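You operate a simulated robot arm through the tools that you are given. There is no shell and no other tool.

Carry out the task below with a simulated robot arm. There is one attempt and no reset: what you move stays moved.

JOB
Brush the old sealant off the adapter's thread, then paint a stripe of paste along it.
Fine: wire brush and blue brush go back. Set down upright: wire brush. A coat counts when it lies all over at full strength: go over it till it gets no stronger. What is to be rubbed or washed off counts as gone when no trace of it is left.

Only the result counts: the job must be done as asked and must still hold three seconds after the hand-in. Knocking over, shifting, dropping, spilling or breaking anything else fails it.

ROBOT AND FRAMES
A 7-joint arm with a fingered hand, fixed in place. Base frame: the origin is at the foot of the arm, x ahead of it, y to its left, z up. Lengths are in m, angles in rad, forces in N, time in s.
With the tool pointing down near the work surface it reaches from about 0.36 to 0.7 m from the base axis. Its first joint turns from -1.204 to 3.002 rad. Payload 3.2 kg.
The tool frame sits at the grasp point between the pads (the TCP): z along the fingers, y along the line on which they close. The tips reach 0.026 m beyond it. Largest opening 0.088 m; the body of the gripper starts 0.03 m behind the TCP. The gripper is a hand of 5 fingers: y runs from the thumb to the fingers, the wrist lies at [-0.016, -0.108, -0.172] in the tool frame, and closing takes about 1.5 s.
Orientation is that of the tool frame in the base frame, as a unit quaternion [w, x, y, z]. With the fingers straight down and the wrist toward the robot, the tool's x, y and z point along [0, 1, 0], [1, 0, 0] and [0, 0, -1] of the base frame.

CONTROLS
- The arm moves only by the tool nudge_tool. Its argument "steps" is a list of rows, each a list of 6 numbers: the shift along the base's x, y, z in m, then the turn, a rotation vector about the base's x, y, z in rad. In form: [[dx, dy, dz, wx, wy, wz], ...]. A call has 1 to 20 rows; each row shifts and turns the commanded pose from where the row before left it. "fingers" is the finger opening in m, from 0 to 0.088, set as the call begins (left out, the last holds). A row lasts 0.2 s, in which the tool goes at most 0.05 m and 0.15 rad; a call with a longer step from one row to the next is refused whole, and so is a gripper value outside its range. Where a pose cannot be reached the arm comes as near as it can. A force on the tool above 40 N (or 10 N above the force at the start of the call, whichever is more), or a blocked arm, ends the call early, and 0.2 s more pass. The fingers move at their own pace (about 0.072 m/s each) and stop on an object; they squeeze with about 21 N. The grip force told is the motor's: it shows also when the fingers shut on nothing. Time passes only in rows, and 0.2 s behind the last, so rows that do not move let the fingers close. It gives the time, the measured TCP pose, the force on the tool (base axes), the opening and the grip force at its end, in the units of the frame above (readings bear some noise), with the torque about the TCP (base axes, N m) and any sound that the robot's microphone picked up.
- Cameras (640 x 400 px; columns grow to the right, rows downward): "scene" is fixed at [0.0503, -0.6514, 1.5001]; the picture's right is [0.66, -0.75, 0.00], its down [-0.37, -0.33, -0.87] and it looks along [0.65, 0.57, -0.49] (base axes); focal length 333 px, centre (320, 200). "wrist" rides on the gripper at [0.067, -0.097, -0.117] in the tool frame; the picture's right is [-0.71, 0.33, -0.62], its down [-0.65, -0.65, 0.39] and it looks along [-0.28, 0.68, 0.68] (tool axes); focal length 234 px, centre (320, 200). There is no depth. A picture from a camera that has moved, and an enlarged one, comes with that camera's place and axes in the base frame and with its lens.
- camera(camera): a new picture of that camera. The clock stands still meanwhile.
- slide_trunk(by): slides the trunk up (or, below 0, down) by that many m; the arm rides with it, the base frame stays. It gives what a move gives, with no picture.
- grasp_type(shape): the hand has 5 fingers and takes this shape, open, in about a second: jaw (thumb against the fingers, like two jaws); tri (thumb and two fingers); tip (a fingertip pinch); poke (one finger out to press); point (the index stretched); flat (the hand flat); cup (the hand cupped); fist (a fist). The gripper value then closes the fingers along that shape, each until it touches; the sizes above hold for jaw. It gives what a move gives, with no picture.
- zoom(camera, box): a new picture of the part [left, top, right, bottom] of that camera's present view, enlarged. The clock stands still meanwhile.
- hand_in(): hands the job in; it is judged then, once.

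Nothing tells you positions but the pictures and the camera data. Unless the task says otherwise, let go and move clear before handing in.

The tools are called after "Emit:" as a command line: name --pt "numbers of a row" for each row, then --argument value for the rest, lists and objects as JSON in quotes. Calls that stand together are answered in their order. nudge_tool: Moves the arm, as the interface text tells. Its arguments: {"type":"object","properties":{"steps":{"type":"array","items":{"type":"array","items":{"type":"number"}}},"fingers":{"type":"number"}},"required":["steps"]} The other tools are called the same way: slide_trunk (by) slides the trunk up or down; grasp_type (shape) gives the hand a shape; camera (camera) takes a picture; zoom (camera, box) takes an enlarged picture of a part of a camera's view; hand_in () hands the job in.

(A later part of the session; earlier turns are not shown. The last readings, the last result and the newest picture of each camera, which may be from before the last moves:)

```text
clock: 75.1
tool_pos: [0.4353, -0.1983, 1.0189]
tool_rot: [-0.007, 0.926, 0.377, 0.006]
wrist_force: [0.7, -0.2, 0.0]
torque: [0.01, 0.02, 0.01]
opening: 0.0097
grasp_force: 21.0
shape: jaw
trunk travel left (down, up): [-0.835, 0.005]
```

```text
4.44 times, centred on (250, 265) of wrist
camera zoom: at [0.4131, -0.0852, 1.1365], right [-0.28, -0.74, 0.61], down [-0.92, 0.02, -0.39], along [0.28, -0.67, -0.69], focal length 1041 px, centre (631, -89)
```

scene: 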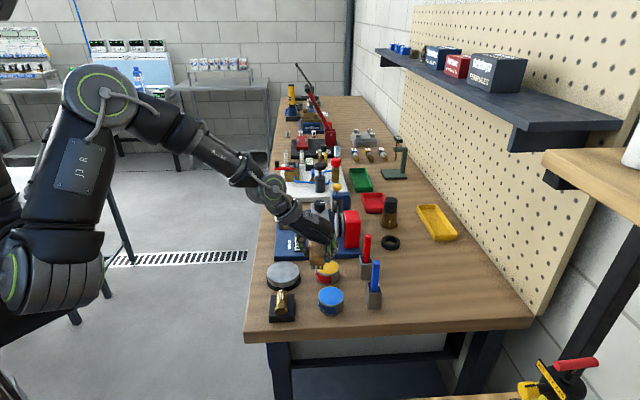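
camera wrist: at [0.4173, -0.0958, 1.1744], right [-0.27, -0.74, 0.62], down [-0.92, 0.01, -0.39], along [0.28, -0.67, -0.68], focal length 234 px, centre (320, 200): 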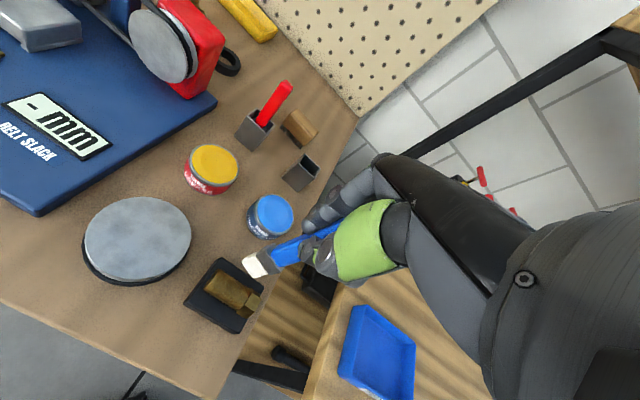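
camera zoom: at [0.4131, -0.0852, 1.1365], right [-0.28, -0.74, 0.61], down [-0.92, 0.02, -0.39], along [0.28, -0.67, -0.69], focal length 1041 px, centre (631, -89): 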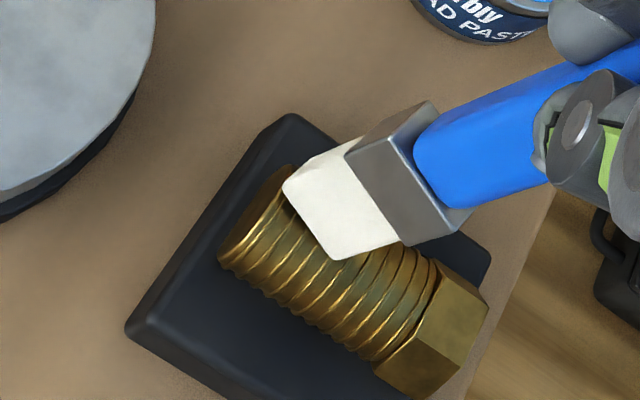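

No contact yet; my height estimate has a few mm of bias. I'll continue down in small steps.

Emit:
nudge_tool --pt "0 0 -0.0015 0 0 0"

Emit:
nudge_tool --pt "0 0 -0.0015 0 0 0"

Emit:
zoom --camera "scene" --box '[262, 265, 307, 325]'

Emit:
zoom --camera "wrist" --box '[200, 220, 300, 310]'

```text
clock: 75.5
tool_pos: [0.4339, -0.2006, 1.0195]
tool_rot: [-0.006, 0.926, 0.378, 0.007]
wrist_force: [0.6, -0.9, 3.1]
torque: [-0.03, -0.01, -0.02]
opening: 0.0095
grasp_force: 20.8
shape: jaw
trunk travel left (down, up): [-0.835, 0.005]
```

```text
clock: 75.9
tool_pos: [0.4348, -0.2007, 1.0173]
tool_rot: [-0.006, 0.926, 0.377, 0.007]
wrist_force: [0.4, 0.6, 7.7]
torque: [-0.05, -0.03, 0.02]
opening: 0.0097
grasp_force: 20.7
shape: jaw
trunk travel left (down, up): [-0.835, 0.005]
```

```text
6.67 times, centred on (284, 295) of scene
camera zoom: at [0.0503, -0.6514, 1.5001], right [0.66, -0.75, 0.0], down [-0.37, -0.33, -0.87], along [0.65, 0.57, -0.49], focal length 2222 px, centre (557, -433)
```

zoom: 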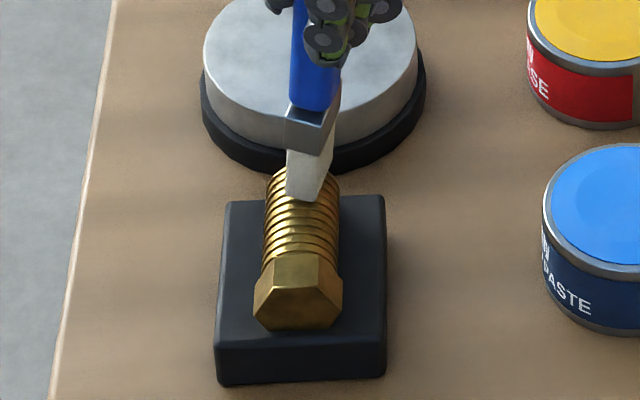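

```text
4.44 times, centred on (250, 265) of wrist
camera zoom: at [0.4129, -0.0858, 1.1355], right [-0.28, -0.74, 0.61], down [-0.92, 0.02, -0.4], along [0.28, -0.67, -0.69], focal length 1041 px, centre (631, -89)
```

zoom: 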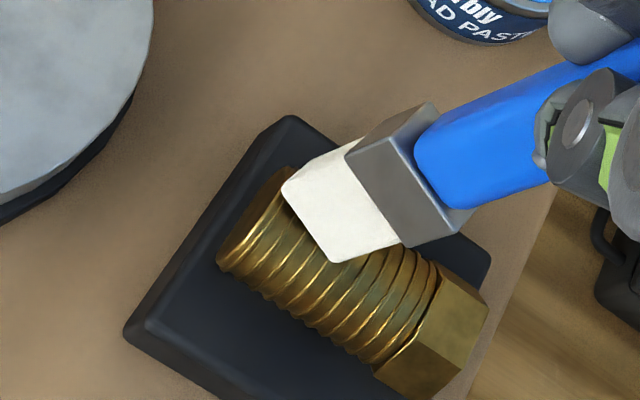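

Contact with the thread at about 3–8 N. I'll ease off slightly and make one stroke along the thread toward the hex and back to see if paste is laid down.

Emit:
nudge_tool --pt "0 0 0.0008 0 0 0" --pt "-0.003 -0.003 0 0 0 0" --pt "-0.003 -0.003 0 0 0 0" --pt "-0.003 -0.003 0 0 0 0" --pt "-0.003 -0.003 0 0 0 0"

Emit:
zoom --camera "scene" --box '[262, 265, 307, 325]'

Emit:
zoom --camera "wrist" --box '[200, 220, 300, 310]'

```text
clock: 77.1
tool_pos: [0.4193, -0.2123, 1.0153]
tool_rot: [-0.005, 0.926, 0.377, 0.005]
wrist_force: [0.3, -2.1, 16.8]
torque: [0.05, -0.19, 0.01]
opening: 0.01
grasp_force: 20.9
shape: jaw
trunk travel left (down, up): [-0.835, 0.005]
```

```text
6.67 times, centred on (284, 295) of scene
camera zoom: at [0.0503, -0.6514, 1.5001], right [0.66, -0.75, 0.0], down [-0.37, -0.33, -0.87], along [0.65, 0.57, -0.49], focal length 2222 px, centre (557, -433)
```

zoom: 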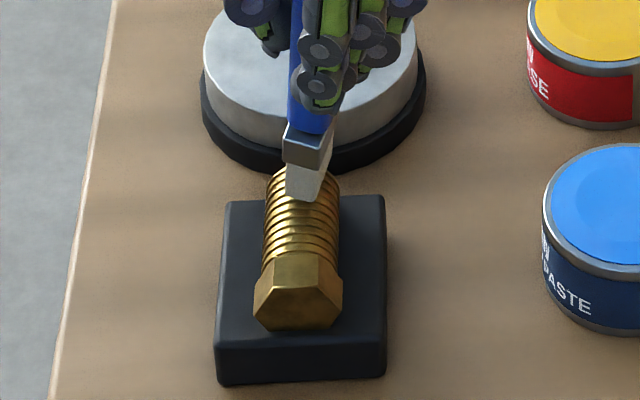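

```text
4.44 times, centred on (250, 265) of wrist
camera zoom: at [0.3991, -0.0977, 1.1329], right [-0.28, -0.74, 0.61], down [-0.92, 0.02, -0.39], along [0.28, -0.67, -0.69], focal length 1041 px, centre (631, -89)
```

zoom: 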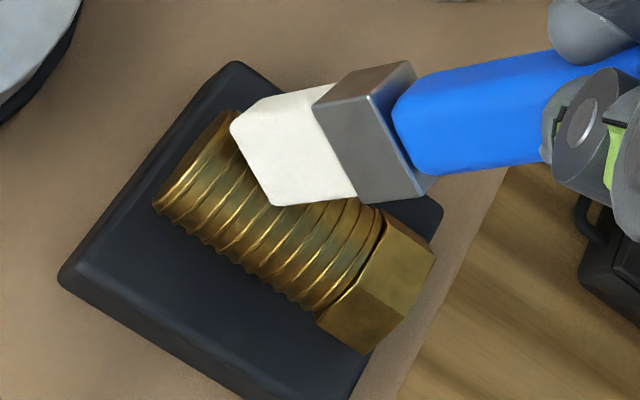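

The tip caught on the thread and the brush pivoted in the grip instead of sliding. I'll lift off and check for any mark and for the brush's posture.

Emit:
nudge_tool --pt "0.003 0.003 0.002 0 0 0" --pt "0.003 0.003 0.005 0 0 0" --pt "0.003 0.003 0.01 0 0 0" --pt "0.003 0.003 0.015 0 0 0" --pt "0 0 0 0 0 0"

Emit:
zoom --camera "scene" --box '[255, 235, 325, 325]'

Emit:
zoom --camera "wrist" --box '[190, 210, 310, 310]'

```text
clock: 78.3
tool_pos: [0.4326, -0.2007, 1.0464]
tool_rot: [0.0, 0.925, 0.38, -0.001]
wrist_force: [-0.2, 0.1, -1.1]
torque: [0.01, 0.01, -0.02]
opening: 0.0099
grasp_force: 20.9
shape: jaw
trunk travel left (down, up): [-0.835, 0.005]
```

```text
4.44 times, centred on (290, 280) of scene
camera zoom: at [0.0503, -0.6514, 1.5001], right [0.66, -0.75, 0.0], down [-0.37, -0.33, -0.87], along [0.65, 0.57, -0.49], focal length 1481 px, centre (453, -156)
```

zoom: 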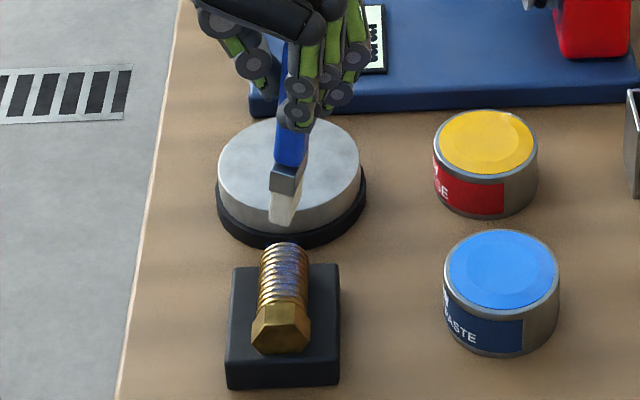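

```text
4.00 times, centred on (250, 260) of wrist
camera zoom: at [0.4131, -0.0855, 1.1617], right [-0.27, -0.73, 0.63], down [-0.92, 0.01, -0.39], along [0.28, -0.68, -0.68], focal length 937 px, centre (600, -40)
```

zoom: 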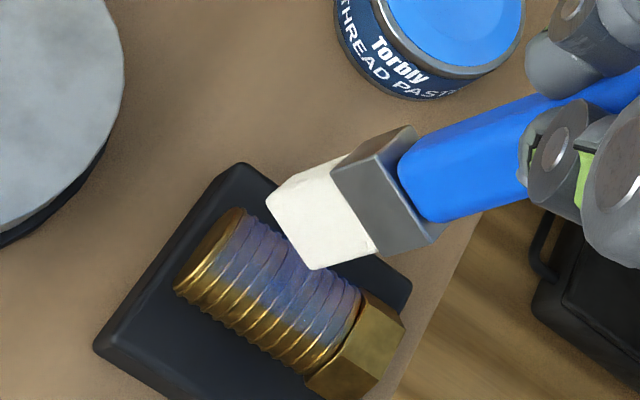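

The thread now shows a bluish coat building along its top, so the brush is loaded. I'll come back down gently for more strokes with lighter force.

Emit:
nudge_tool --pt "0 0 -0.01 0 0 0" --pt "0 0 -0.01 0 0 0" --pt "0 0 -0.004 0 0 0"

Emit:
nudge_tool --pt "0 0 -0.0015 0 0 0"

Emit:
zoom --camera "scene" --box '[262, 265, 307, 325]'

Emit:
zoom --camera "wrist" --box '[190, 210, 310, 310]'

```text
clock: 79.1
tool_pos: [0.4346, -0.1974, 1.025]
tool_rot: [-0.006, 0.925, 0.379, 0.005]
wrist_force: [0.1, -0.3, -0.3]
torque: [0.0, 0.0, 0.02]
opening: 0.0099
grasp_force: 20.5
shape: jaw
trunk travel left (down, up): [-0.835, 0.005]
```

```text
clock: 79.5
tool_pos: [0.4354, -0.1993, 1.0235]
tool_rot: [-0.007, 0.926, 0.379, 0.006]
wrist_force: [-0.5, 0.4, -0.2]
torque: [-0.02, 0.0, 0.03]
opening: 0.0098
grasp_force: 20.7
shape: jaw
trunk travel left (down, up): [-0.835, 0.005]
```

```text
6.67 times, centred on (284, 295) of scene
camera zoom: at [0.0503, -0.6514, 1.5001], right [0.66, -0.75, 0.0], down [-0.37, -0.33, -0.87], along [0.65, 0.57, -0.49], focal length 2222 px, centre (557, -433)
```

zoom: 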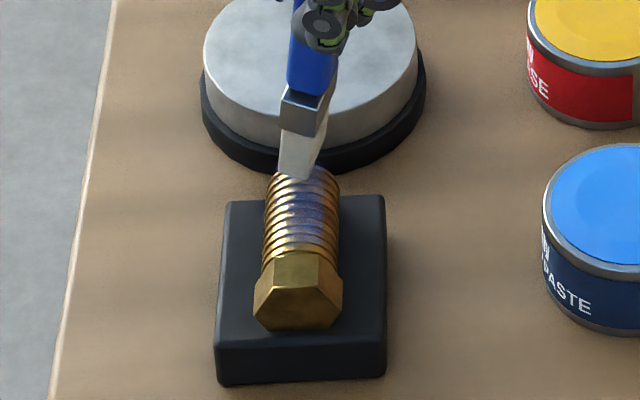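

```text
4.00 times, centred on (250, 260) of wrist
camera zoom: at [0.4134, -0.085, 1.1403], right [-0.28, -0.74, 0.61], down [-0.92, 0.02, -0.39], along [0.28, -0.67, -0.69], focal length 937 px, centre (600, -40)
```

zoom: 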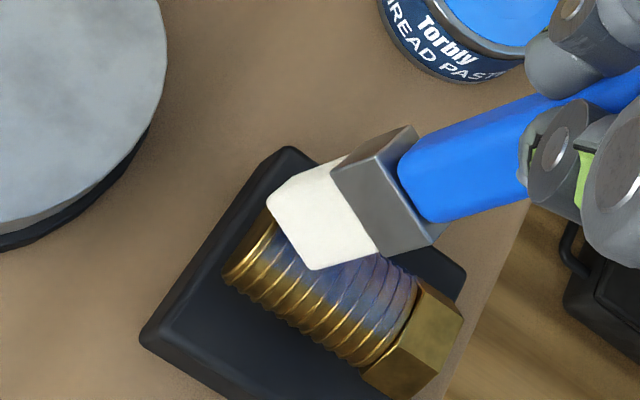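

The tip is at the far end of the thread and slightly off-crest. I'll shift it to mid-thread and onto the crest, then touch down.

Emit:
nudge_tool --pt "-0.0026 -0.0044 0.002 0 0 0" --pt "-0.0026 -0.0044 0 0 0 0" --pt "0 0 -0.002 0 0 0"

Emit:
nudge_tool --pt "0 0 -0.0015 0 0 0"

Emit:
zoom --camera "scene" --box '[262, 265, 307, 325]'

Emit:
zoom --camera "wrist" --box '[190, 210, 310, 310]'

```text
clock: 80.3
tool_pos: [0.4286, -0.2076, 1.023]
tool_rot: [-0.007, 0.926, 0.378, 0.005]
wrist_force: [-0.8, 0.1, -0.8]
torque: [-0.02, 0.01, 0.03]
opening: 0.0098
grasp_force: 21.0
shape: jaw
trunk travel left (down, up): [-0.835, 0.005]
```

```text
clock: 80.7
tool_pos: [0.4297, -0.2083, 1.0227]
tool_rot: [-0.005, 0.926, 0.379, 0.005]
wrist_force: [-0.1, -0.1, -0.7]
torque: [0.02, 0.03, -0.03]
opening: 0.0098
grasp_force: 21.0
shape: jaw
trunk travel left (down, up): [-0.835, 0.005]
```

```text
6.67 times, centred on (284, 295) of scene
camera zoom: at [0.0503, -0.6514, 1.5001], right [0.66, -0.75, 0.0], down [-0.37, -0.33, -0.87], along [0.65, 0.57, -0.49], focal length 2222 px, centre (557, -433)
```

zoom: 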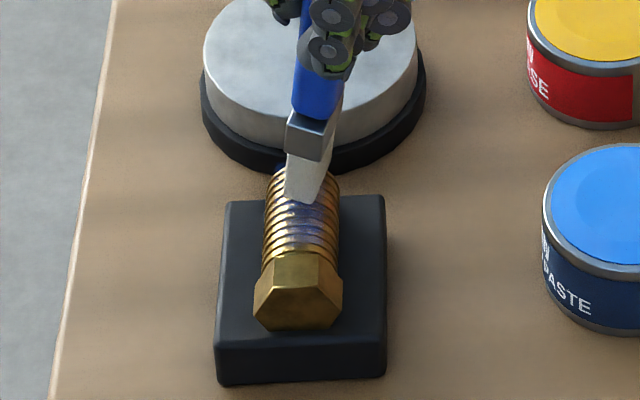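

```text
4.00 times, centred on (250, 260) of wrist
camera zoom: at [0.4076, -0.0939, 1.1388], right [-0.28, -0.74, 0.61], down [-0.92, 0.02, -0.39], along [0.28, -0.67, -0.69], focal length 937 px, centre (600, -40)
```

zoom: 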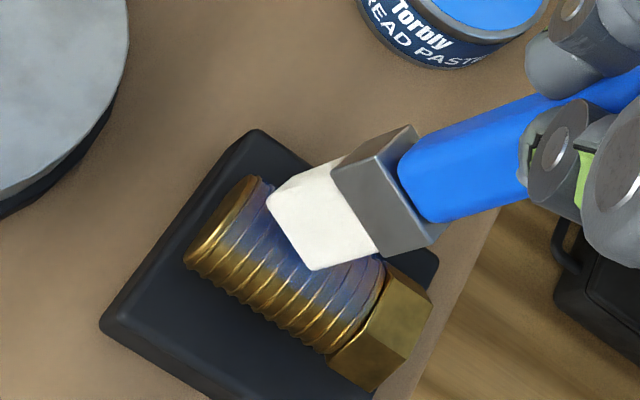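

Emit:
nudge_tool --pt "0 0 -0.0015 0 0 0"

Emit:
nudge_tool --pt "0 0 -0.0015 0 0 0"

Emit:
nudge_tool --pt "0 0 -0.001 0 0 0"

```text
clock: 81.1
tool_pos: [0.4292, -0.2085, 1.0209]
tool_rot: [-0.006, 0.926, 0.378, 0.006]
wrist_force: [0.2, 0.2, -0.1]
torque: [0.0, -0.01, 0.01]
opening: 0.0099
grasp_force: 21.2
shape: jaw
trunk travel left (down, up): [-0.835, 0.005]
```

```text
clock: 81.5
tool_pos: [0.429, -0.2086, 1.0182]
tool_rot: [-0.006, 0.925, 0.379, 0.006]
wrist_force: [0.3, 0.0, -0.3]
torque: [0.0, 0.01, -0.01]
opening: 0.0102
grasp_force: 21.1
shape: jaw
trunk travel left (down, up): [-0.835, 0.005]
```

```text
clock: 81.9
tool_pos: [0.4289, -0.2079, 1.0174]
tool_rot: [-0.006, 0.926, 0.378, 0.006]
wrist_force: [0.7, 0.9, 1.3]
torque: [-0.03, -0.01, -0.02]
opening: 0.0098
grasp_force: 21.3
shape: jaw
trunk travel left (down, up): [-0.835, 0.005]
```

Light contact at z ≈ 1.0174. Now gentle short strokes along the thread.

Emit:
nudge_tool --pt "0 0 -0.0007 0 0 0" --pt "-0.003 -0.003 0 0 0 0" --pt "0.003 0.003 0 0 0 0" --pt "0.003 0.003 0 0 0 0" --pt "-0.003 -0.003 0 0 0 0" --pt "-0.003 -0.003 0 0 0 0" --pt "0.003 0.003 0 0 0 0"

Emit:
zoom --camera "scene" --box '[262, 265, 307, 325]'

Emit:
zoom --camera "wrist" --box '[190, 210, 310, 310]'

```text
clock: 83.5
tool_pos: [0.4265, -0.2074, 1.0163]
tool_rot: [-0.007, 0.926, 0.376, 0.006]
wrist_force: [1.4, -1.9, 17.0]
torque: [-0.13, -0.1, -0.02]
opening: 0.0105
grasp_force: 21.2
shape: jaw
trunk travel left (down, up): [-0.835, 0.005]
```

```text
6.67 times, centred on (284, 295) of scene
camera zoom: at [0.0503, -0.6514, 1.5001], right [0.66, -0.75, 0.0], down [-0.37, -0.33, -0.87], along [0.65, 0.57, -0.49], focal length 2222 px, centre (557, -433)
```

zoom: 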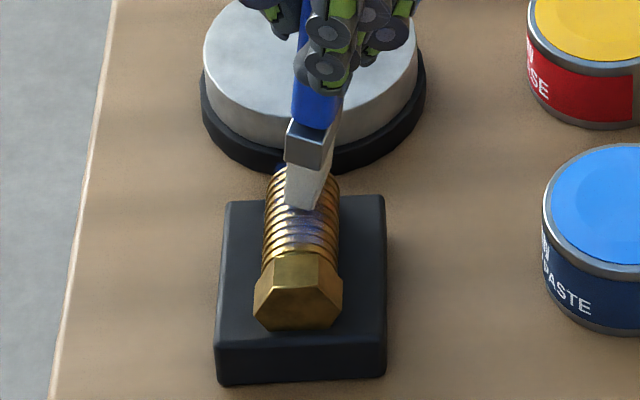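

```text
4.00 times, centred on (250, 260) of wrist
camera zoom: at [0.4063, -0.0944, 1.1339], right [-0.28, -0.74, 0.61], down [-0.92, 0.02, -0.39], along [0.28, -0.67, -0.69], focal length 937 px, centre (600, -40)
```

zoom: 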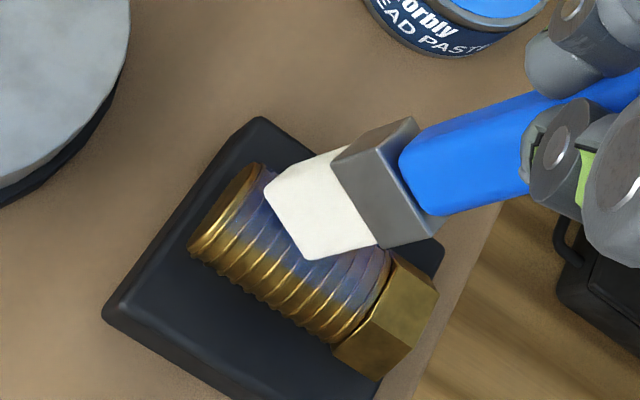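

The force climbed to 17 N as the brush straightened in the grip. I'll ease up 2 mm and keep stroking lightly.

Emit:
nudge_tool --pt "0 0 0.002 0 0 0" --pt "-0.003 -0.003 0 0 0 0" --pt "0.003 0.003 0 0 0 0" --pt "0.003 0.003 0 0 0 0" --pt "-0.003 -0.003 0 0 0 0"

Emit:
nudge_tool --pt "0.003 0.003 0 0 0 0" --pt "-0.003 -0.003 0 0 0 0" --pt "-0.003 -0.003 0 0 0 0" --pt "0.003 0.003 0 0 0 0"

Emit:
zoom --camera "wrist" --box '[190, 210, 310, 310]'

```text
clock: 84.7
tool_pos: [0.427, -0.2091, 1.0171]
tool_rot: [-0.008, 0.926, 0.376, 0.003]
wrist_force: [0.2, -1.2, 6.2]
torque: [-0.05, -0.08, -0.03]
opening: 0.0103
grasp_force: 21.2
shape: jaw
trunk travel left (down, up): [-0.835, 0.005]
```

```text
clock: 85.7
tool_pos: [0.429, -0.2076, 1.018]
tool_rot: [-0.007, 0.925, 0.379, 0.005]
wrist_force: [0.7, -0.6, 5.0]
torque: [-0.06, -0.03, 0.0]
opening: 0.01
grasp_force: 20.9
shape: jaw
trunk travel left (down, up): [-0.835, 0.005]
```

```text
4.00 times, centred on (250, 260) of wrist
camera zoom: at [0.4077, -0.0932, 1.1348], right [-0.27, -0.74, 0.61], down [-0.92, 0.02, -0.39], along [0.28, -0.67, -0.69], focal length 937 px, centre (600, -40)
```

zoom: 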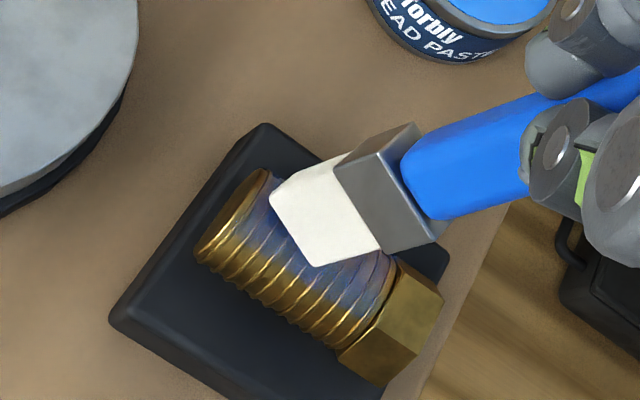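

Force is steady at about 5 N. I'll lift and compare the coat strength.

Emit:
nudge_tool --pt "0.001 0.001 0.01 0 0 0" --pt "0.008 0.008 0.02 0 0 0"

Emit:
zoom --camera "scene" --box '[262, 265, 307, 325]'

Emit:
zoom --camera "wrist" --box '[190, 230, 310, 320]'

```text
clock: 86.3
tool_pos: [0.4359, -0.1989, 1.0465]
tool_rot: [0.001, 0.925, 0.38, -0.001]
wrist_force: [0.7, -0.3, -1.0]
torque: [0.0, 0.01, 0.01]
opening: 0.0098
grasp_force: 21.0
shape: jaw
trunk travel left (down, up): [-0.835, 0.005]
```

```text
6.67 times, centred on (284, 295) of scene
camera zoom: at [0.0503, -0.6514, 1.5001], right [0.66, -0.75, 0.0], down [-0.37, -0.33, -0.87], along [0.65, 0.57, -0.49], focal length 2222 px, centre (557, -433)
```

zoom: 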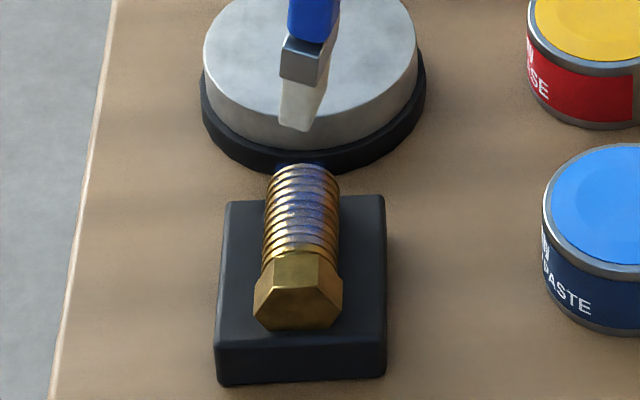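

```text
4.44 times, centred on (250, 275) of wrist
camera zoom: at [0.415, -0.0835, 1.1625], right [-0.27, -0.73, 0.63], down [-0.92, 0.01, -0.39], along [0.28, -0.68, -0.68], focal length 1041 px, centre (631, -133)
```

zoom: 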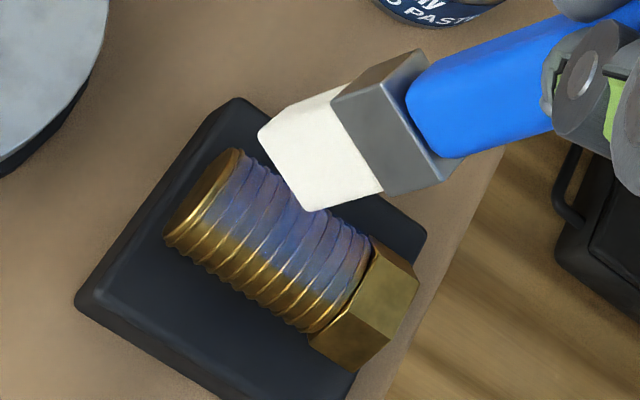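

Emit:
zoom --camera "scene" --box '[272, 282, 297, 312]'

Emit:
zoom --camera "wrist" --box '[215, 255, 290, 315]'

```text
13.33 times, centred on (284, 297) of scene
camera zoom: at [0.0503, -0.6514, 1.5001], right [0.66, -0.75, 0.0], down [-0.37, -0.33, -0.87], along [0.65, 0.57, -0.49], focal length 4444 px, centre (793, -1093)
```

zoom: 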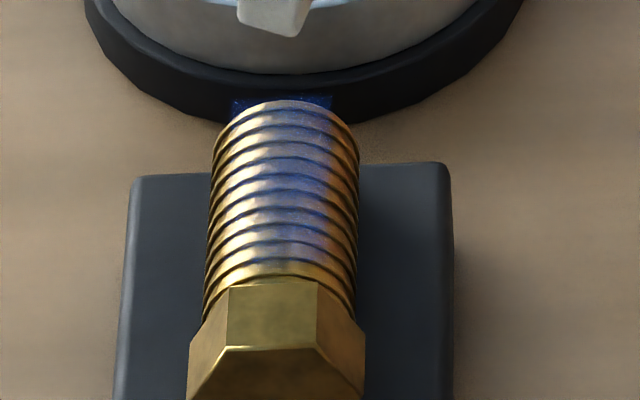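

```text
6.67 times, centred on (252, 285) of wrist
camera zoom: at [0.415, -0.0835, 1.1625], right [-0.27, -0.73, 0.63], down [-0.92, 0.01, -0.39], along [0.28, -0.68, -0.68], focal length 1561 px, centre (770, -367)
```

zoom: 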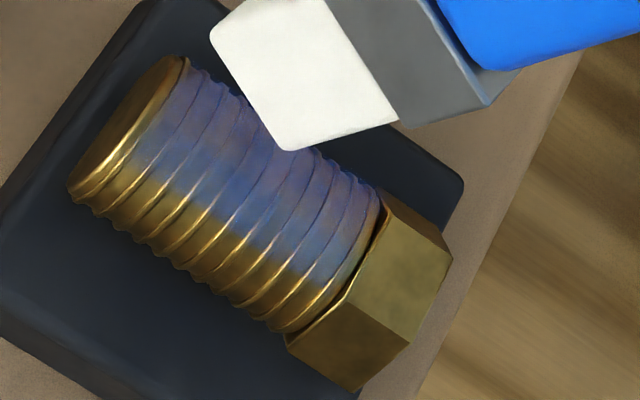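

The coat is a stripe building up along the crest, weaker near the hex end. I'll place the tip near the hex end next and stroke there lightly.

Emit:
nudge_tool --pt "-0.006 -0.0075 -0.01 0 0 0" --pt "-0.006 -0.0075 -0.008 0 0 0" --pt "0 0 -0.006 0 0 0" --pt "0 0 -0.002 0 0 0"

Emit:
zoom --camera "scene" --box '[262, 265, 307, 325]'

Emit:
zoom --camera "wrist" --box '[190, 210, 310, 310]'

```text
clock: 87.3
tool_pos: [0.4255, -0.214, 1.0223]
tool_rot: [-0.005, 0.926, 0.378, 0.006]
wrist_force: [-0.7, 0.4, -0.3]
torque: [0.0, 0.0, -0.01]
opening: 0.0101
grasp_force: 20.8
shape: jaw
trunk travel left (down, up): [-0.835, 0.005]
```

```text
6.67 times, centred on (284, 295) of scene
camera zoom: at [0.0503, -0.6514, 1.5001], right [0.66, -0.75, 0.0], down [-0.37, -0.33, -0.87], along [0.65, 0.57, -0.49], focal length 2222 px, centre (557, -433)
```

zoom: 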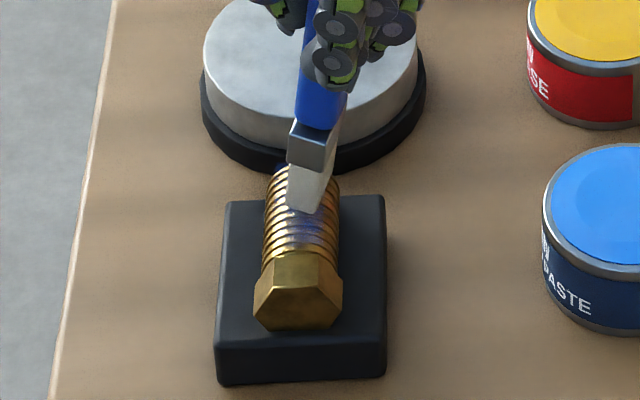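

```text
4.00 times, centred on (250, 260) of wrist
camera zoom: at [0.4044, -0.0988, 1.139], right [-0.28, -0.74, 0.61], down [-0.92, 0.02, -0.39], along [0.28, -0.67, -0.69], focal length 937 px, centre (600, -40)
```

zoom: 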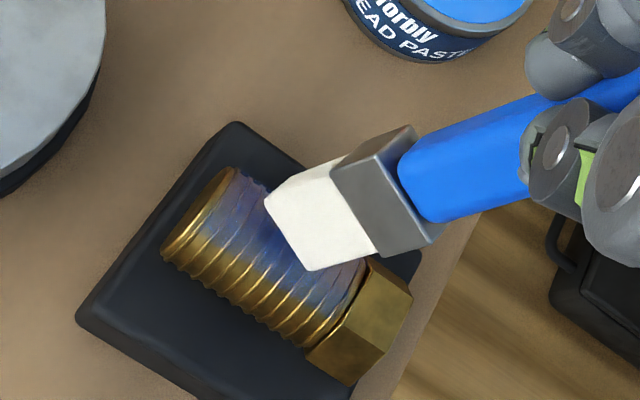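

The brush's front edge is still about 13 mm short of the hex. I'll shift further along the thread toward the hex before touching down.

Emit:
nudge_tool --pt "-0.005 -0.004 0 0 0 0" --pt "-0.0045 -0.004 0 0 0 0" --pt "0 0 0 0 0 0"

Emit:
zoom --camera "scene" --box '[262, 265, 307, 325]'

Emit:
zoom --camera "wrist" --box '[190, 210, 310, 310]'

```text
clock: 88.1
tool_pos: [0.4139, -0.2227, 1.0197]
tool_rot: [-0.006, 0.926, 0.378, 0.001]
wrist_force: [0.5, 0.0, -0.5]
torque: [-0.03, -0.01, 0.01]
opening: 0.0097
grasp_force: 21.2
shape: jaw
trunk travel left (down, up): [-0.835, 0.005]
```

```text
6.67 times, centred on (284, 295) of scene
camera zoom: at [0.0503, -0.6514, 1.5001], right [0.66, -0.75, 0.0], down [-0.37, -0.33, -0.87], along [0.65, 0.57, -0.49], focal length 2222 px, centre (557, -433)
```

zoom: 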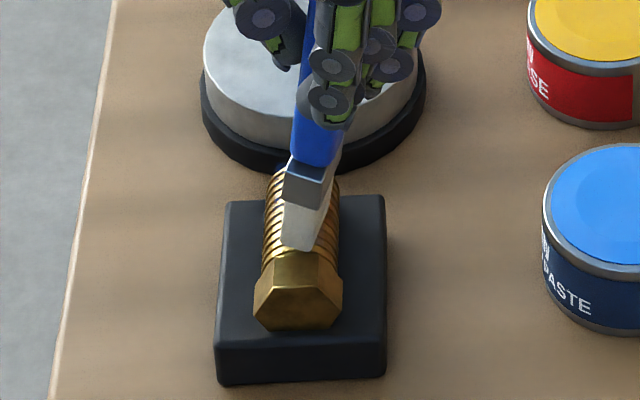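

```text
4.00 times, centred on (250, 260) of wrist
camera zoom: at [0.3944, -0.1084, 1.1368], right [-0.27, -0.74, 0.61], down [-0.92, 0.02, -0.39], along [0.28, -0.67, -0.69], focal length 937 px, centre (600, -40)
```

zoom: 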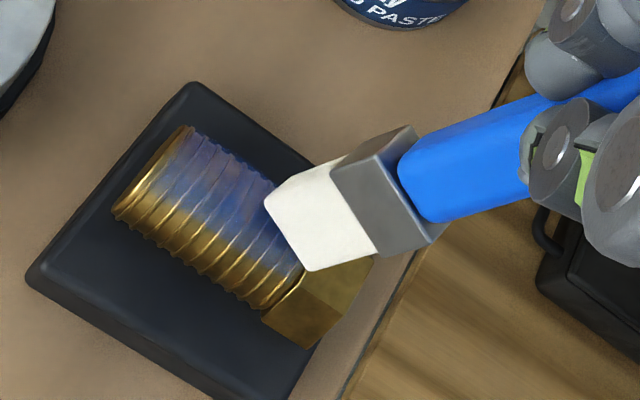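

Emit:
nudge_tool --pt "0.0025 0.003 0 0 0 0" --pt "0 0 -0.001 0 0 0"

Emit:
nudge_tool --pt "0 0 -0.001 0 0 0"

Emit:
nudge_tool --pt "0 0 -0.001 0 0 0"

Emit:
zoom --camera "scene" --box '[262, 265, 307, 325]'

```text
clock: 88.7
tool_pos: [0.4177, -0.2185, 1.0204]
tool_rot: [-0.006, 0.926, 0.378, 0.002]
wrist_force: [-0.1, -0.2, -1.0]
torque: [0.05, -0.01, 0.01]
opening: 0.0094
grasp_force: 21.1
shape: jaw
trunk travel left (down, up): [-0.835, 0.005]
```

```text
clock: 89.1
tool_pos: [0.4195, -0.2178, 1.0203]
tool_rot: [-0.007, 0.925, 0.379, 0.003]
wrist_force: [0.8, -0.4, -0.9]
torque: [0.03, 0.02, -0.02]
opening: 0.0098
grasp_force: 21.1
shape: jaw
trunk travel left (down, up): [-0.835, 0.005]
```

```text
clock: 89.5
tool_pos: [0.4189, -0.2177, 1.0187]
tool_rot: [-0.008, 0.925, 0.38, 0.004]
wrist_force: [0.8, -1.0, -0.7]
torque: [-0.02, -0.02, 0.05]
opening: 0.0099
grasp_force: 21.1
shape: jaw
trunk travel left (down, up): [-0.835, 0.005]
```

```text
6.67 times, centred on (284, 295) of scene
camera zoom: at [0.0503, -0.6514, 1.5001], right [0.66, -0.75, 0.0], down [-0.37, -0.33, -0.87], along [0.65, 0.57, -0.49], focal length 2222 px, centre (557, -433)
```

zoom: 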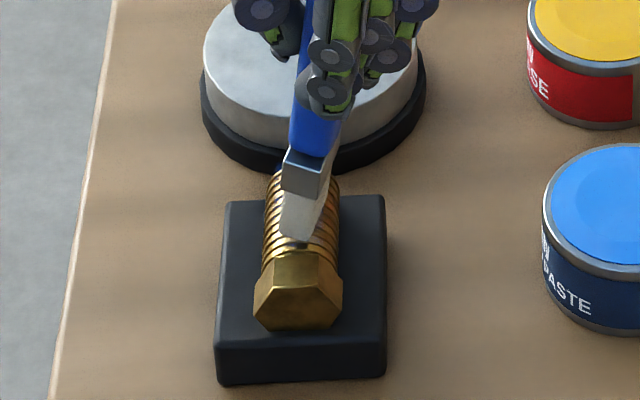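

Emit:
nudge_tool --pt "0 0 -0.001 0 0 0"

Emit:
nudge_tool --pt "0 0 -0.001 0 0 0"

Emit:
nudge_tool --pt "0 0 -0.001 0 0 0"

```text
clock: 89.9
tool_pos: [0.4188, -0.2185, 1.0178]
tool_rot: [-0.006, 0.926, 0.378, 0.004]
wrist_force: [-0.9, 0.0, -0.8]
torque: [-0.03, -0.01, 0.02]
opening: 0.0099
grasp_force: 20.9
shape: jaw
trunk travel left (down, up): [-0.835, 0.005]
```

```text
clock: 90.3
tool_pos: [0.4186, -0.2197, 1.018]
tool_rot: [-0.006, 0.925, 0.379, 0.005]
wrist_force: [0.1, -0.2, 0.7]
torque: [-0.02, 0.02, 0.03]
opening: 0.0098
grasp_force: 20.8
shape: jaw
trunk travel left (down, up): [-0.835, 0.005]
```

```text
clock: 90.7
tool_pos: [0.4187, -0.2204, 1.0165]
tool_rot: [-0.005, 0.926, 0.378, 0.005]
wrist_force: [0.0, 0.0, 4.4]
torque: [0.0, -0.03, 0.04]
opening: 0.0098
grasp_force: 21.1
shape: jaw
trunk travel left (down, up): [-0.835, 0.005]
```

Light contact near the hex end. I'll stroke here a few times and then sweep slowly toward the far end.

Emit:
nudge_tool --pt "-0.003 -0.003 0 0 0 0" --pt "0.003 0.003 0 0 0 0" --pt "-0.003 -0.003 0 0 0 0" --pt "0.003 0.003 0 0 0 0" --pt "0.003 0.003 0.0003 0 0 0" --pt "0.003 0.003 0 0 0 0"

Emit:
nudge_tool --pt "0.003 0.003 0 0 0 0" --pt "0.003 0.003 0 0 0 0" --pt "-0.003 -0.003 0 0 0 0" --pt "-0.003 -0.003 0 0 0 0"

Emit:
zoom --camera "scene" --box '[262, 265, 307, 325]'

Emit:
zoom --camera "wrist" --box '[190, 210, 310, 310]'

```text
clock: 92.1
tool_pos: [0.4227, -0.2135, 1.0169]
tool_rot: [-0.007, 0.926, 0.377, 0.003]
wrist_force: [0.6, -1.1, 17.8]
torque: [-0.19, -0.06, -0.03]
opening: 0.0101
grasp_force: 21.1
shape: jaw
trunk travel left (down, up): [-0.835, 0.005]
```

```text
clock: 93.1
tool_pos: [0.4231, -0.2136, 1.0164]
tool_rot: [-0.007, 0.926, 0.379, 0.005]
wrist_force: [1.6, -1.0, 13.0]
torque: [-0.1, -0.06, 0.02]
opening: 0.0106
grasp_force: 21.3
shape: jaw
trunk travel left (down, up): [-0.835, 0.005]
```

```text
6.67 times, centred on (284, 295) of scene
camera zoom: at [0.0503, -0.6514, 1.5001], right [0.66, -0.75, 0.0], down [-0.37, -0.33, -0.87], along [0.65, 0.57, -0.49], focal length 2222 px, centre (557, -433)
```

zoom: 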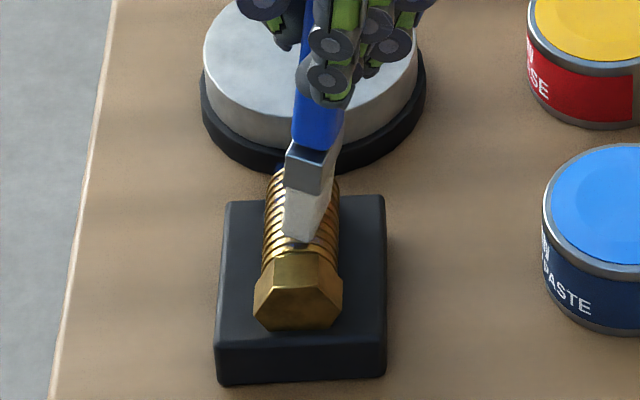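

```text
4.00 times, centred on (250, 260) of wrist
camera zoom: at [0.4026, -0.0987, 1.1336], right [-0.27, -0.74, 0.61], down [-0.92, 0.02, -0.39], along [0.28, -0.67, -0.69], focal length 937 px, centre (600, -40)
```

zoom: 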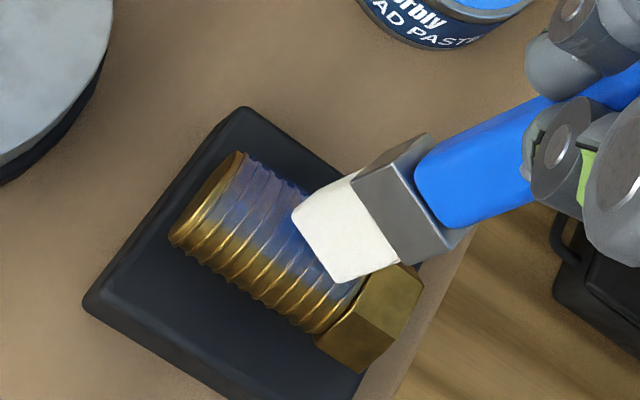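

Emit:
nudge_tool --pt "0 0 0.005 0 0 0" --pt "0.004 0.004 0.012 0 0 0" --pt "0.006 0.006 0.012 0 0 0"

Emit:
zoom --camera "scene" --box '[272, 282, 297, 312]'

Emit:
zoom --camera "wrist" --box '[190, 230, 310, 320]'

Emit:
zoom --camera "scene" --box '[255, 235, 325, 325]'

```text
clock: 93.9
tool_pos: [0.4334, -0.2037, 1.044]
tool_rot: [0.001, 0.925, 0.38, -0.002]
wrist_force: [-0.2, 0.1, -1.2]
torque: [-0.03, 0.02, -0.03]
opening: 0.0098
grasp_force: 21.0
shape: jaw
trunk travel left (down, up): [-0.835, 0.005]
```

```text
13.33 times, centred on (284, 297) of scene
camera zoom: at [0.0503, -0.6514, 1.5001], right [0.66, -0.75, 0.0], down [-0.37, -0.33, -0.87], along [0.65, 0.57, -0.49], focal length 4444 px, centre (793, -1093)
```

zoom: 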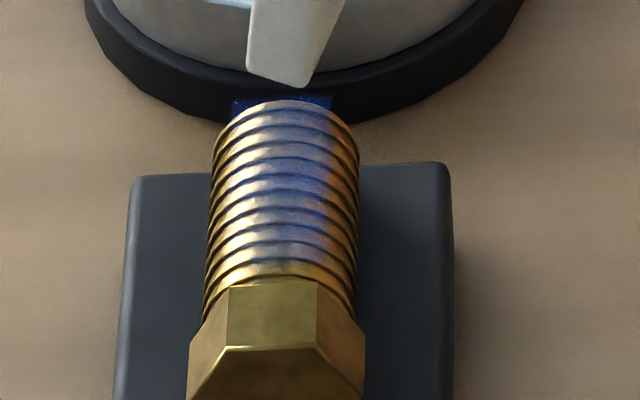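

```text
4.44 times, centred on (250, 275) of wrist
camera zoom: at [0.4119, -0.0883, 1.1592], right [-0.27, -0.73, 0.63], down [-0.92, 0.01, -0.39], along [0.28, -0.68, -0.68], focal length 1041 px, centre (631, -133)
```

zoom: 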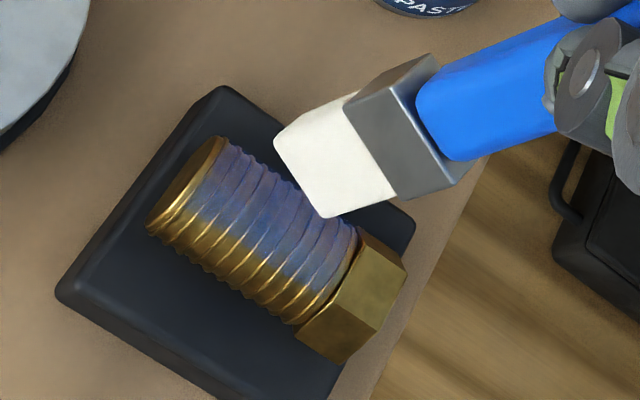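

```text
4.44 times, centred on (290, 280) of scene
camera zoom: at [0.0503, -0.6514, 1.5001], right [0.66, -0.75, 0.0], down [-0.37, -0.33, -0.87], along [0.65, 0.57, -0.49], focal length 1481 px, centre (453, -156)
```

zoom: 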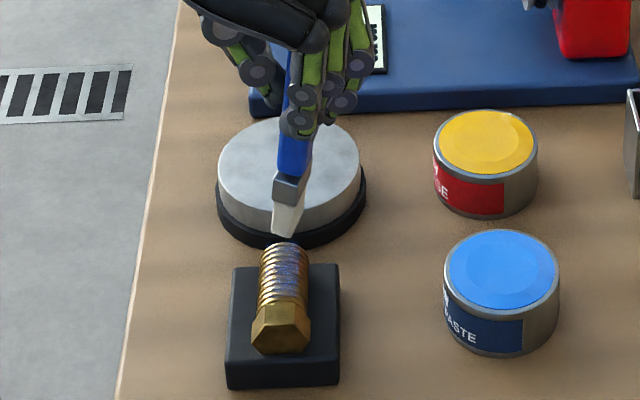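

The coat looks unchanged after those last strokes, so the brush has probably run out of paste. I'll go back to the tin and reload.

Emit:
nudge_tool --pt "0.028 -0.0258 0.005 0 0 0" --pt "0.028 -0.0258 0 0 0 0" --pt "0.0285 -0.0257 0 0 0 0" --pt "0 0 -0.015 0 0 0" --pt "0 0 -0.01 0 0 0"

Emit:
zoom --camera "scene" --box '[310, 250, 350, 310]'

Emit:
zoom --camera "wrist" --box '[190, 230, 310, 320]'

```text
clock: 95.1
tool_pos: [0.5187, -0.2836, 1.024]
tool_rot: [0.001, 0.925, 0.38, -0.001]
wrist_force: [0.2, -0.3, -1.4]
torque: [-0.01, 0.01, 0.01]
opening: 0.0098
grasp_force: 20.9
shape: jaw
trunk travel left (down, up): [-0.835, 0.005]
```

```text
6.67 times, centred on (330, 280) of scene
camera zoom: at [0.0503, -0.6514, 1.5001], right [0.66, -0.75, 0.0], down [-0.37, -0.33, -0.87], along [0.65, 0.57, -0.49], focal length 2222 px, centre (253, -333)
```

zoom: 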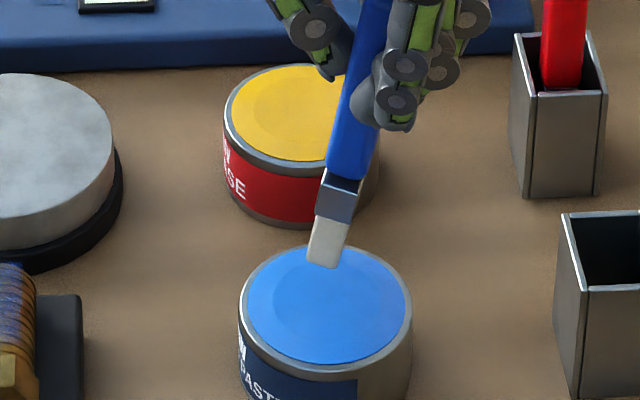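

```text
4.44 times, centred on (250, 275) of wrist
camera zoom: at [0.4982, -0.1672, 1.1403], right [-0.27, -0.73, 0.62], down [-0.92, 0.01, -0.39], along [0.28, -0.68, -0.68], focal length 1041 px, centre (631, -133)
```

zoom: 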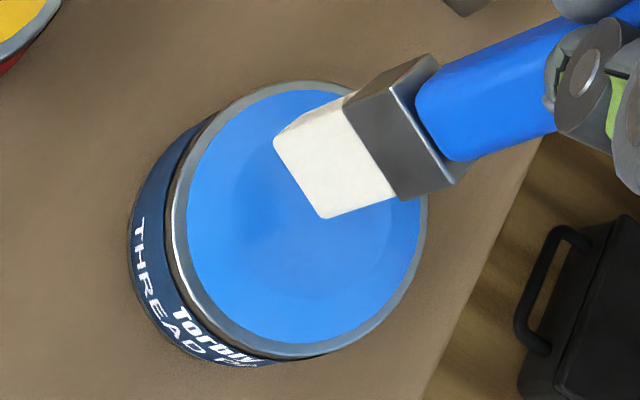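

The tip is above the tin. I'll lower it into light contact and wipe it in the paste.

Emit:
nudge_tool --pt "0 0 -0.008 0 0 0" --pt "0 0 -0.004 0 0 0" --pt "0 0 -0.002 0 0 0"

Emit:
nudge_tool --pt "0 0 -0.001 0 0 0"

Emit:
nudge_tool --pt "0 0 -0.001 0 0 0"

```text
clock: 95.9
tool_pos: [0.5193, -0.281, 1.0099]
tool_rot: [0.0, 0.925, 0.38, -0.001]
wrist_force: [-0.4, 0.8, -0.7]
torque: [0.01, 0.02, -0.03]
opening: 0.01
grasp_force: 20.7
shape: jaw
trunk travel left (down, up): [-0.835, 0.005]
```

```text
clock: 96.3
tool_pos: [0.5181, -0.2822, 1.0097]
tool_rot: [0.0, 0.925, 0.379, 0.0]
wrist_force: [-0.1, 0.0, -0.6]
torque: [0.02, 0.02, 0.0]
opening: 0.0097
grasp_force: 21.5
shape: jaw
trunk travel left (down, up): [-0.835, 0.005]
```

```text
clock: 96.7
tool_pos: [0.5177, -0.2811, 1.0095]
tool_rot: [0.0, 0.925, 0.38, 0.0]
wrist_force: [-0.1, -0.1, -0.3]
torque: [-0.03, 0.01, 0.01]
opening: 0.0099
grasp_force: 20.8
shape: jaw
trunk travel left (down, up): [-0.835, 0.005]
```

Emit:
nudge_tool --pt "0 0 -0.001 0 0 0"

Emit:
nudge_tool --pt "0 0 -0.001 0 0 0"

Emit:
nudge_tool --pt "0 0 -0.001 0 0 0"

Emit:
zoom --camera "scene" --box '[310, 250, 350, 310]'

```text
clock: 97.1
tool_pos: [0.5182, -0.2826, 1.0082]
tool_rot: [0.0, 0.925, 0.38, 0.0]
wrist_force: [0.3, 0.0, -0.8]
torque: [0.03, -0.01, 0.02]
opening: 0.0102
grasp_force: 20.6
shape: jaw
trunk travel left (down, up): [-0.835, 0.005]
```

```text
clock: 97.5
tool_pos: [0.5182, -0.2832, 1.0085]
tool_rot: [0.0, 0.925, 0.38, 0.0]
wrist_force: [-0.5, -0.3, 2.2]
torque: [-0.02, 0.01, -0.02]
opening: 0.0098
grasp_force: 20.9
shape: jaw
trunk travel left (down, up): [-0.835, 0.005]
```

```text
clock: 97.9
tool_pos: [0.5195, -0.2822, 1.0069]
tool_rot: [0.002, 0.925, 0.38, 0.001]
wrist_force: [0.5, -0.8, 7.0]
torque: [-0.06, -0.02, -0.02]
opening: 0.0097
grasp_force: 21.1
shape: jaw
trunk travel left (down, up): [-0.835, 0.005]
```

```text
6.67 times, centred on (330, 280) of scene
camera zoom: at [0.0503, -0.6514, 1.5001], right [0.66, -0.75, 0.0], down [-0.37, -0.33, -0.87], along [0.65, 0.57, -0.49], focal length 2222 px, centre (253, -333)
```

zoom: 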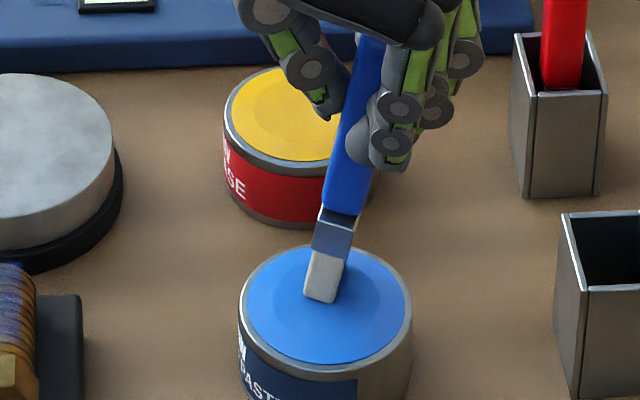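

Contact at about 7 N. A small wipe, then lift and return to the thread.

Emit:
nudge_tool --pt "0.002 -0.002 0.0005 0 0 0" --pt "-0.002 0.002 0 0 0 0" --pt "-0.002 0.002 0 0 0 0" --pt "0.002 -0.002 0 0 0 0" --pt "0 0 0.015 0 0 0" --pt "0 0 0.02 0 0 0" --pt "-0.028 0.0258 0 0 0 0" --pt "-0.028 0.0258 0 0 0 0" --pt "-0.026 0.022 -0.003 0 0 0" --pt "0 0 0 0 0 0"

Emit:
zoom --camera "scene" --box '[255, 235, 325, 325]'

Emit:
zoom --camera "wrist" --box '[190, 210, 310, 310]'

```text
clock: 100.1
tool_pos: [0.4358, -0.209, 1.0359]
tool_rot: [-0.006, 0.926, 0.379, 0.002]
wrist_force: [-0.2, -0.7, -0.8]
torque: [-0.01, 0.02, 0.0]
opening: 0.0098
grasp_force: 20.9
shape: jaw
trunk travel left (down, up): [-0.835, 0.005]
```

```text
4.44 times, centred on (290, 280) of scene
camera zoom: at [0.0503, -0.6514, 1.5001], right [0.66, -0.75, 0.0], down [-0.37, -0.33, -0.87], along [0.65, 0.57, -0.49], focal length 1481 px, centre (453, -156)
```

zoom: 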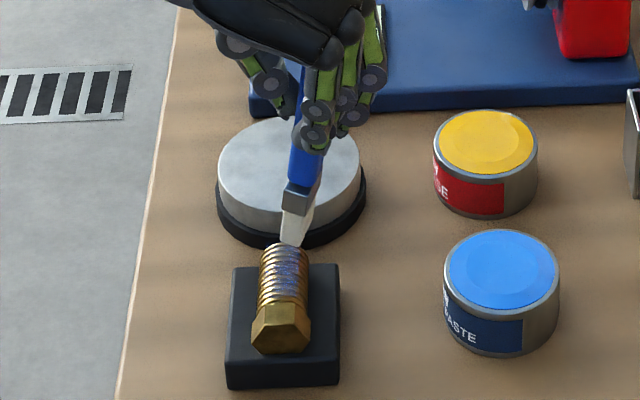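

```text
4.00 times, centred on (250, 260) of wrist
camera zoom: at [0.416, -0.0949, 1.1536], right [-0.27, -0.74, 0.62], down [-0.92, 0.02, -0.39], along [0.28, -0.67, -0.69], focal length 937 px, centre (600, -40)
```

zoom: 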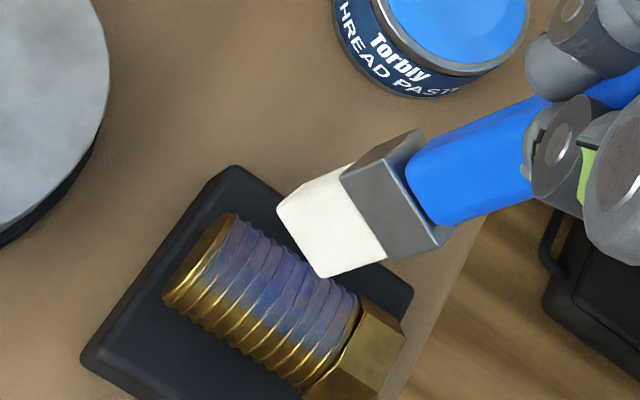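

The coat region is visible. I'll position the tip at mid-thread on the crest and touch down.

Emit:
nudge_tool --pt "-0.0045 -0.0025 -0.005 0 0 0" --pt "-0.0045 -0.0025 -0.005 0 0 0" --pt "0 0 -0.003 0 0 0" --pt "0 0 0 0 0 0"

Emit:
zoom --camera "scene" --box '[262, 265, 307, 325]'

Emit:
zoom --camera "wrist" --box '[190, 210, 310, 310]'

```text
clock: 101.1
tool_pos: [0.4277, -0.2126, 1.0265]
tool_rot: [-0.006, 0.926, 0.378, 0.005]
wrist_force: [0.3, 0.3, 0.1]
torque: [0.03, 0.04, 0.03]
opening: 0.0097
grasp_force: 20.8
shape: jaw
trunk travel left (down, up): [-0.835, 0.005]
```

```text
6.67 times, centred on (284, 295) of scene
camera zoom: at [0.0503, -0.6514, 1.5001], right [0.66, -0.75, 0.0], down [-0.37, -0.33, -0.87], along [0.65, 0.57, -0.49], focal length 2222 px, centre (557, -433)
```

zoom: 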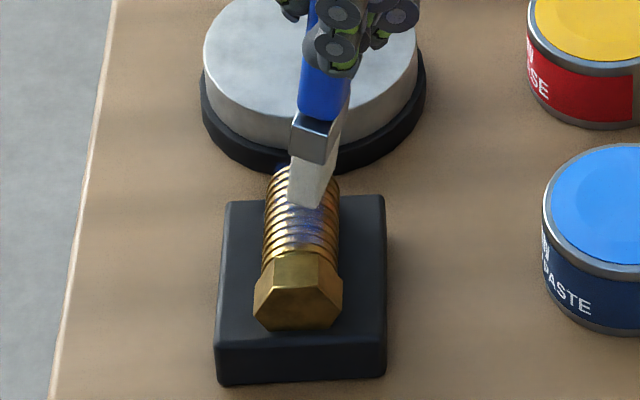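

```text
4.00 times, centred on (250, 260) of wrist
camera zoom: at [0.4066, -0.0979, 1.1428], right [-0.27, -0.74, 0.61], down [-0.92, 0.02, -0.39], along [0.28, -0.67, -0.69], focal length 937 px, centre (600, -40)
```

zoom: 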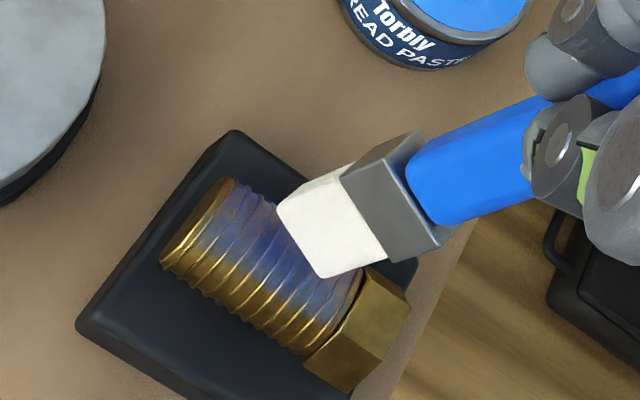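

Emit:
nudge_tool --pt "-0.0018 0.0018 -0.004 0 0 0" --pt "0 0 -0.003 0 0 0"

Emit:
nudge_tool --pt "0 0 -0.001 0 0 0"

Emit:
nudge_tool --pt "0 0 -0.001 0 0 0"

Emit:
nudge_tool --pt "0 0 -0.001 0 0 0"

```text
clock: 101.7
tool_pos: [0.4274, -0.2106, 1.0207]
tool_rot: [-0.006, 0.926, 0.378, 0.006]
wrist_force: [-0.2, 0.8, 0.2]
torque: [0.01, 0.01, 0.02]
opening: 0.0095
grasp_force: 20.7
shape: jaw
trunk travel left (down, up): [-0.835, 0.005]
```

```text
clock: 102.1
tool_pos: [0.4266, -0.2092, 1.0183]
tool_rot: [-0.006, 0.926, 0.378, 0.006]
wrist_force: [-0.6, 0.3, 0.0]
torque: [0.03, 0.0, 0.02]
opening: 0.0098
grasp_force: 21.3
shape: jaw
trunk travel left (down, up): [-0.835, 0.005]
```

```text
clock: 102.5
tool_pos: [0.4269, -0.2097, 1.0172]
tool_rot: [-0.006, 0.925, 0.379, 0.006]
wrist_force: [-0.1, -0.6, 0.2]
torque: [0.02, 0.03, -0.02]
opening: 0.0098
grasp_force: 20.8
shape: jaw
trunk travel left (down, up): [-0.835, 0.005]
```

```text
clock: 102.9
tool_pos: [0.428, -0.211, 1.0169]
tool_rot: [-0.006, 0.926, 0.378, 0.007]
wrist_force: [-0.5, 0.6, 3.1]
torque: [-0.03, -0.01, 0.03]
opening: 0.01
grasp_force: 20.8
shape: jaw
trunk travel left (down, up): [-0.835, 0.005]
```

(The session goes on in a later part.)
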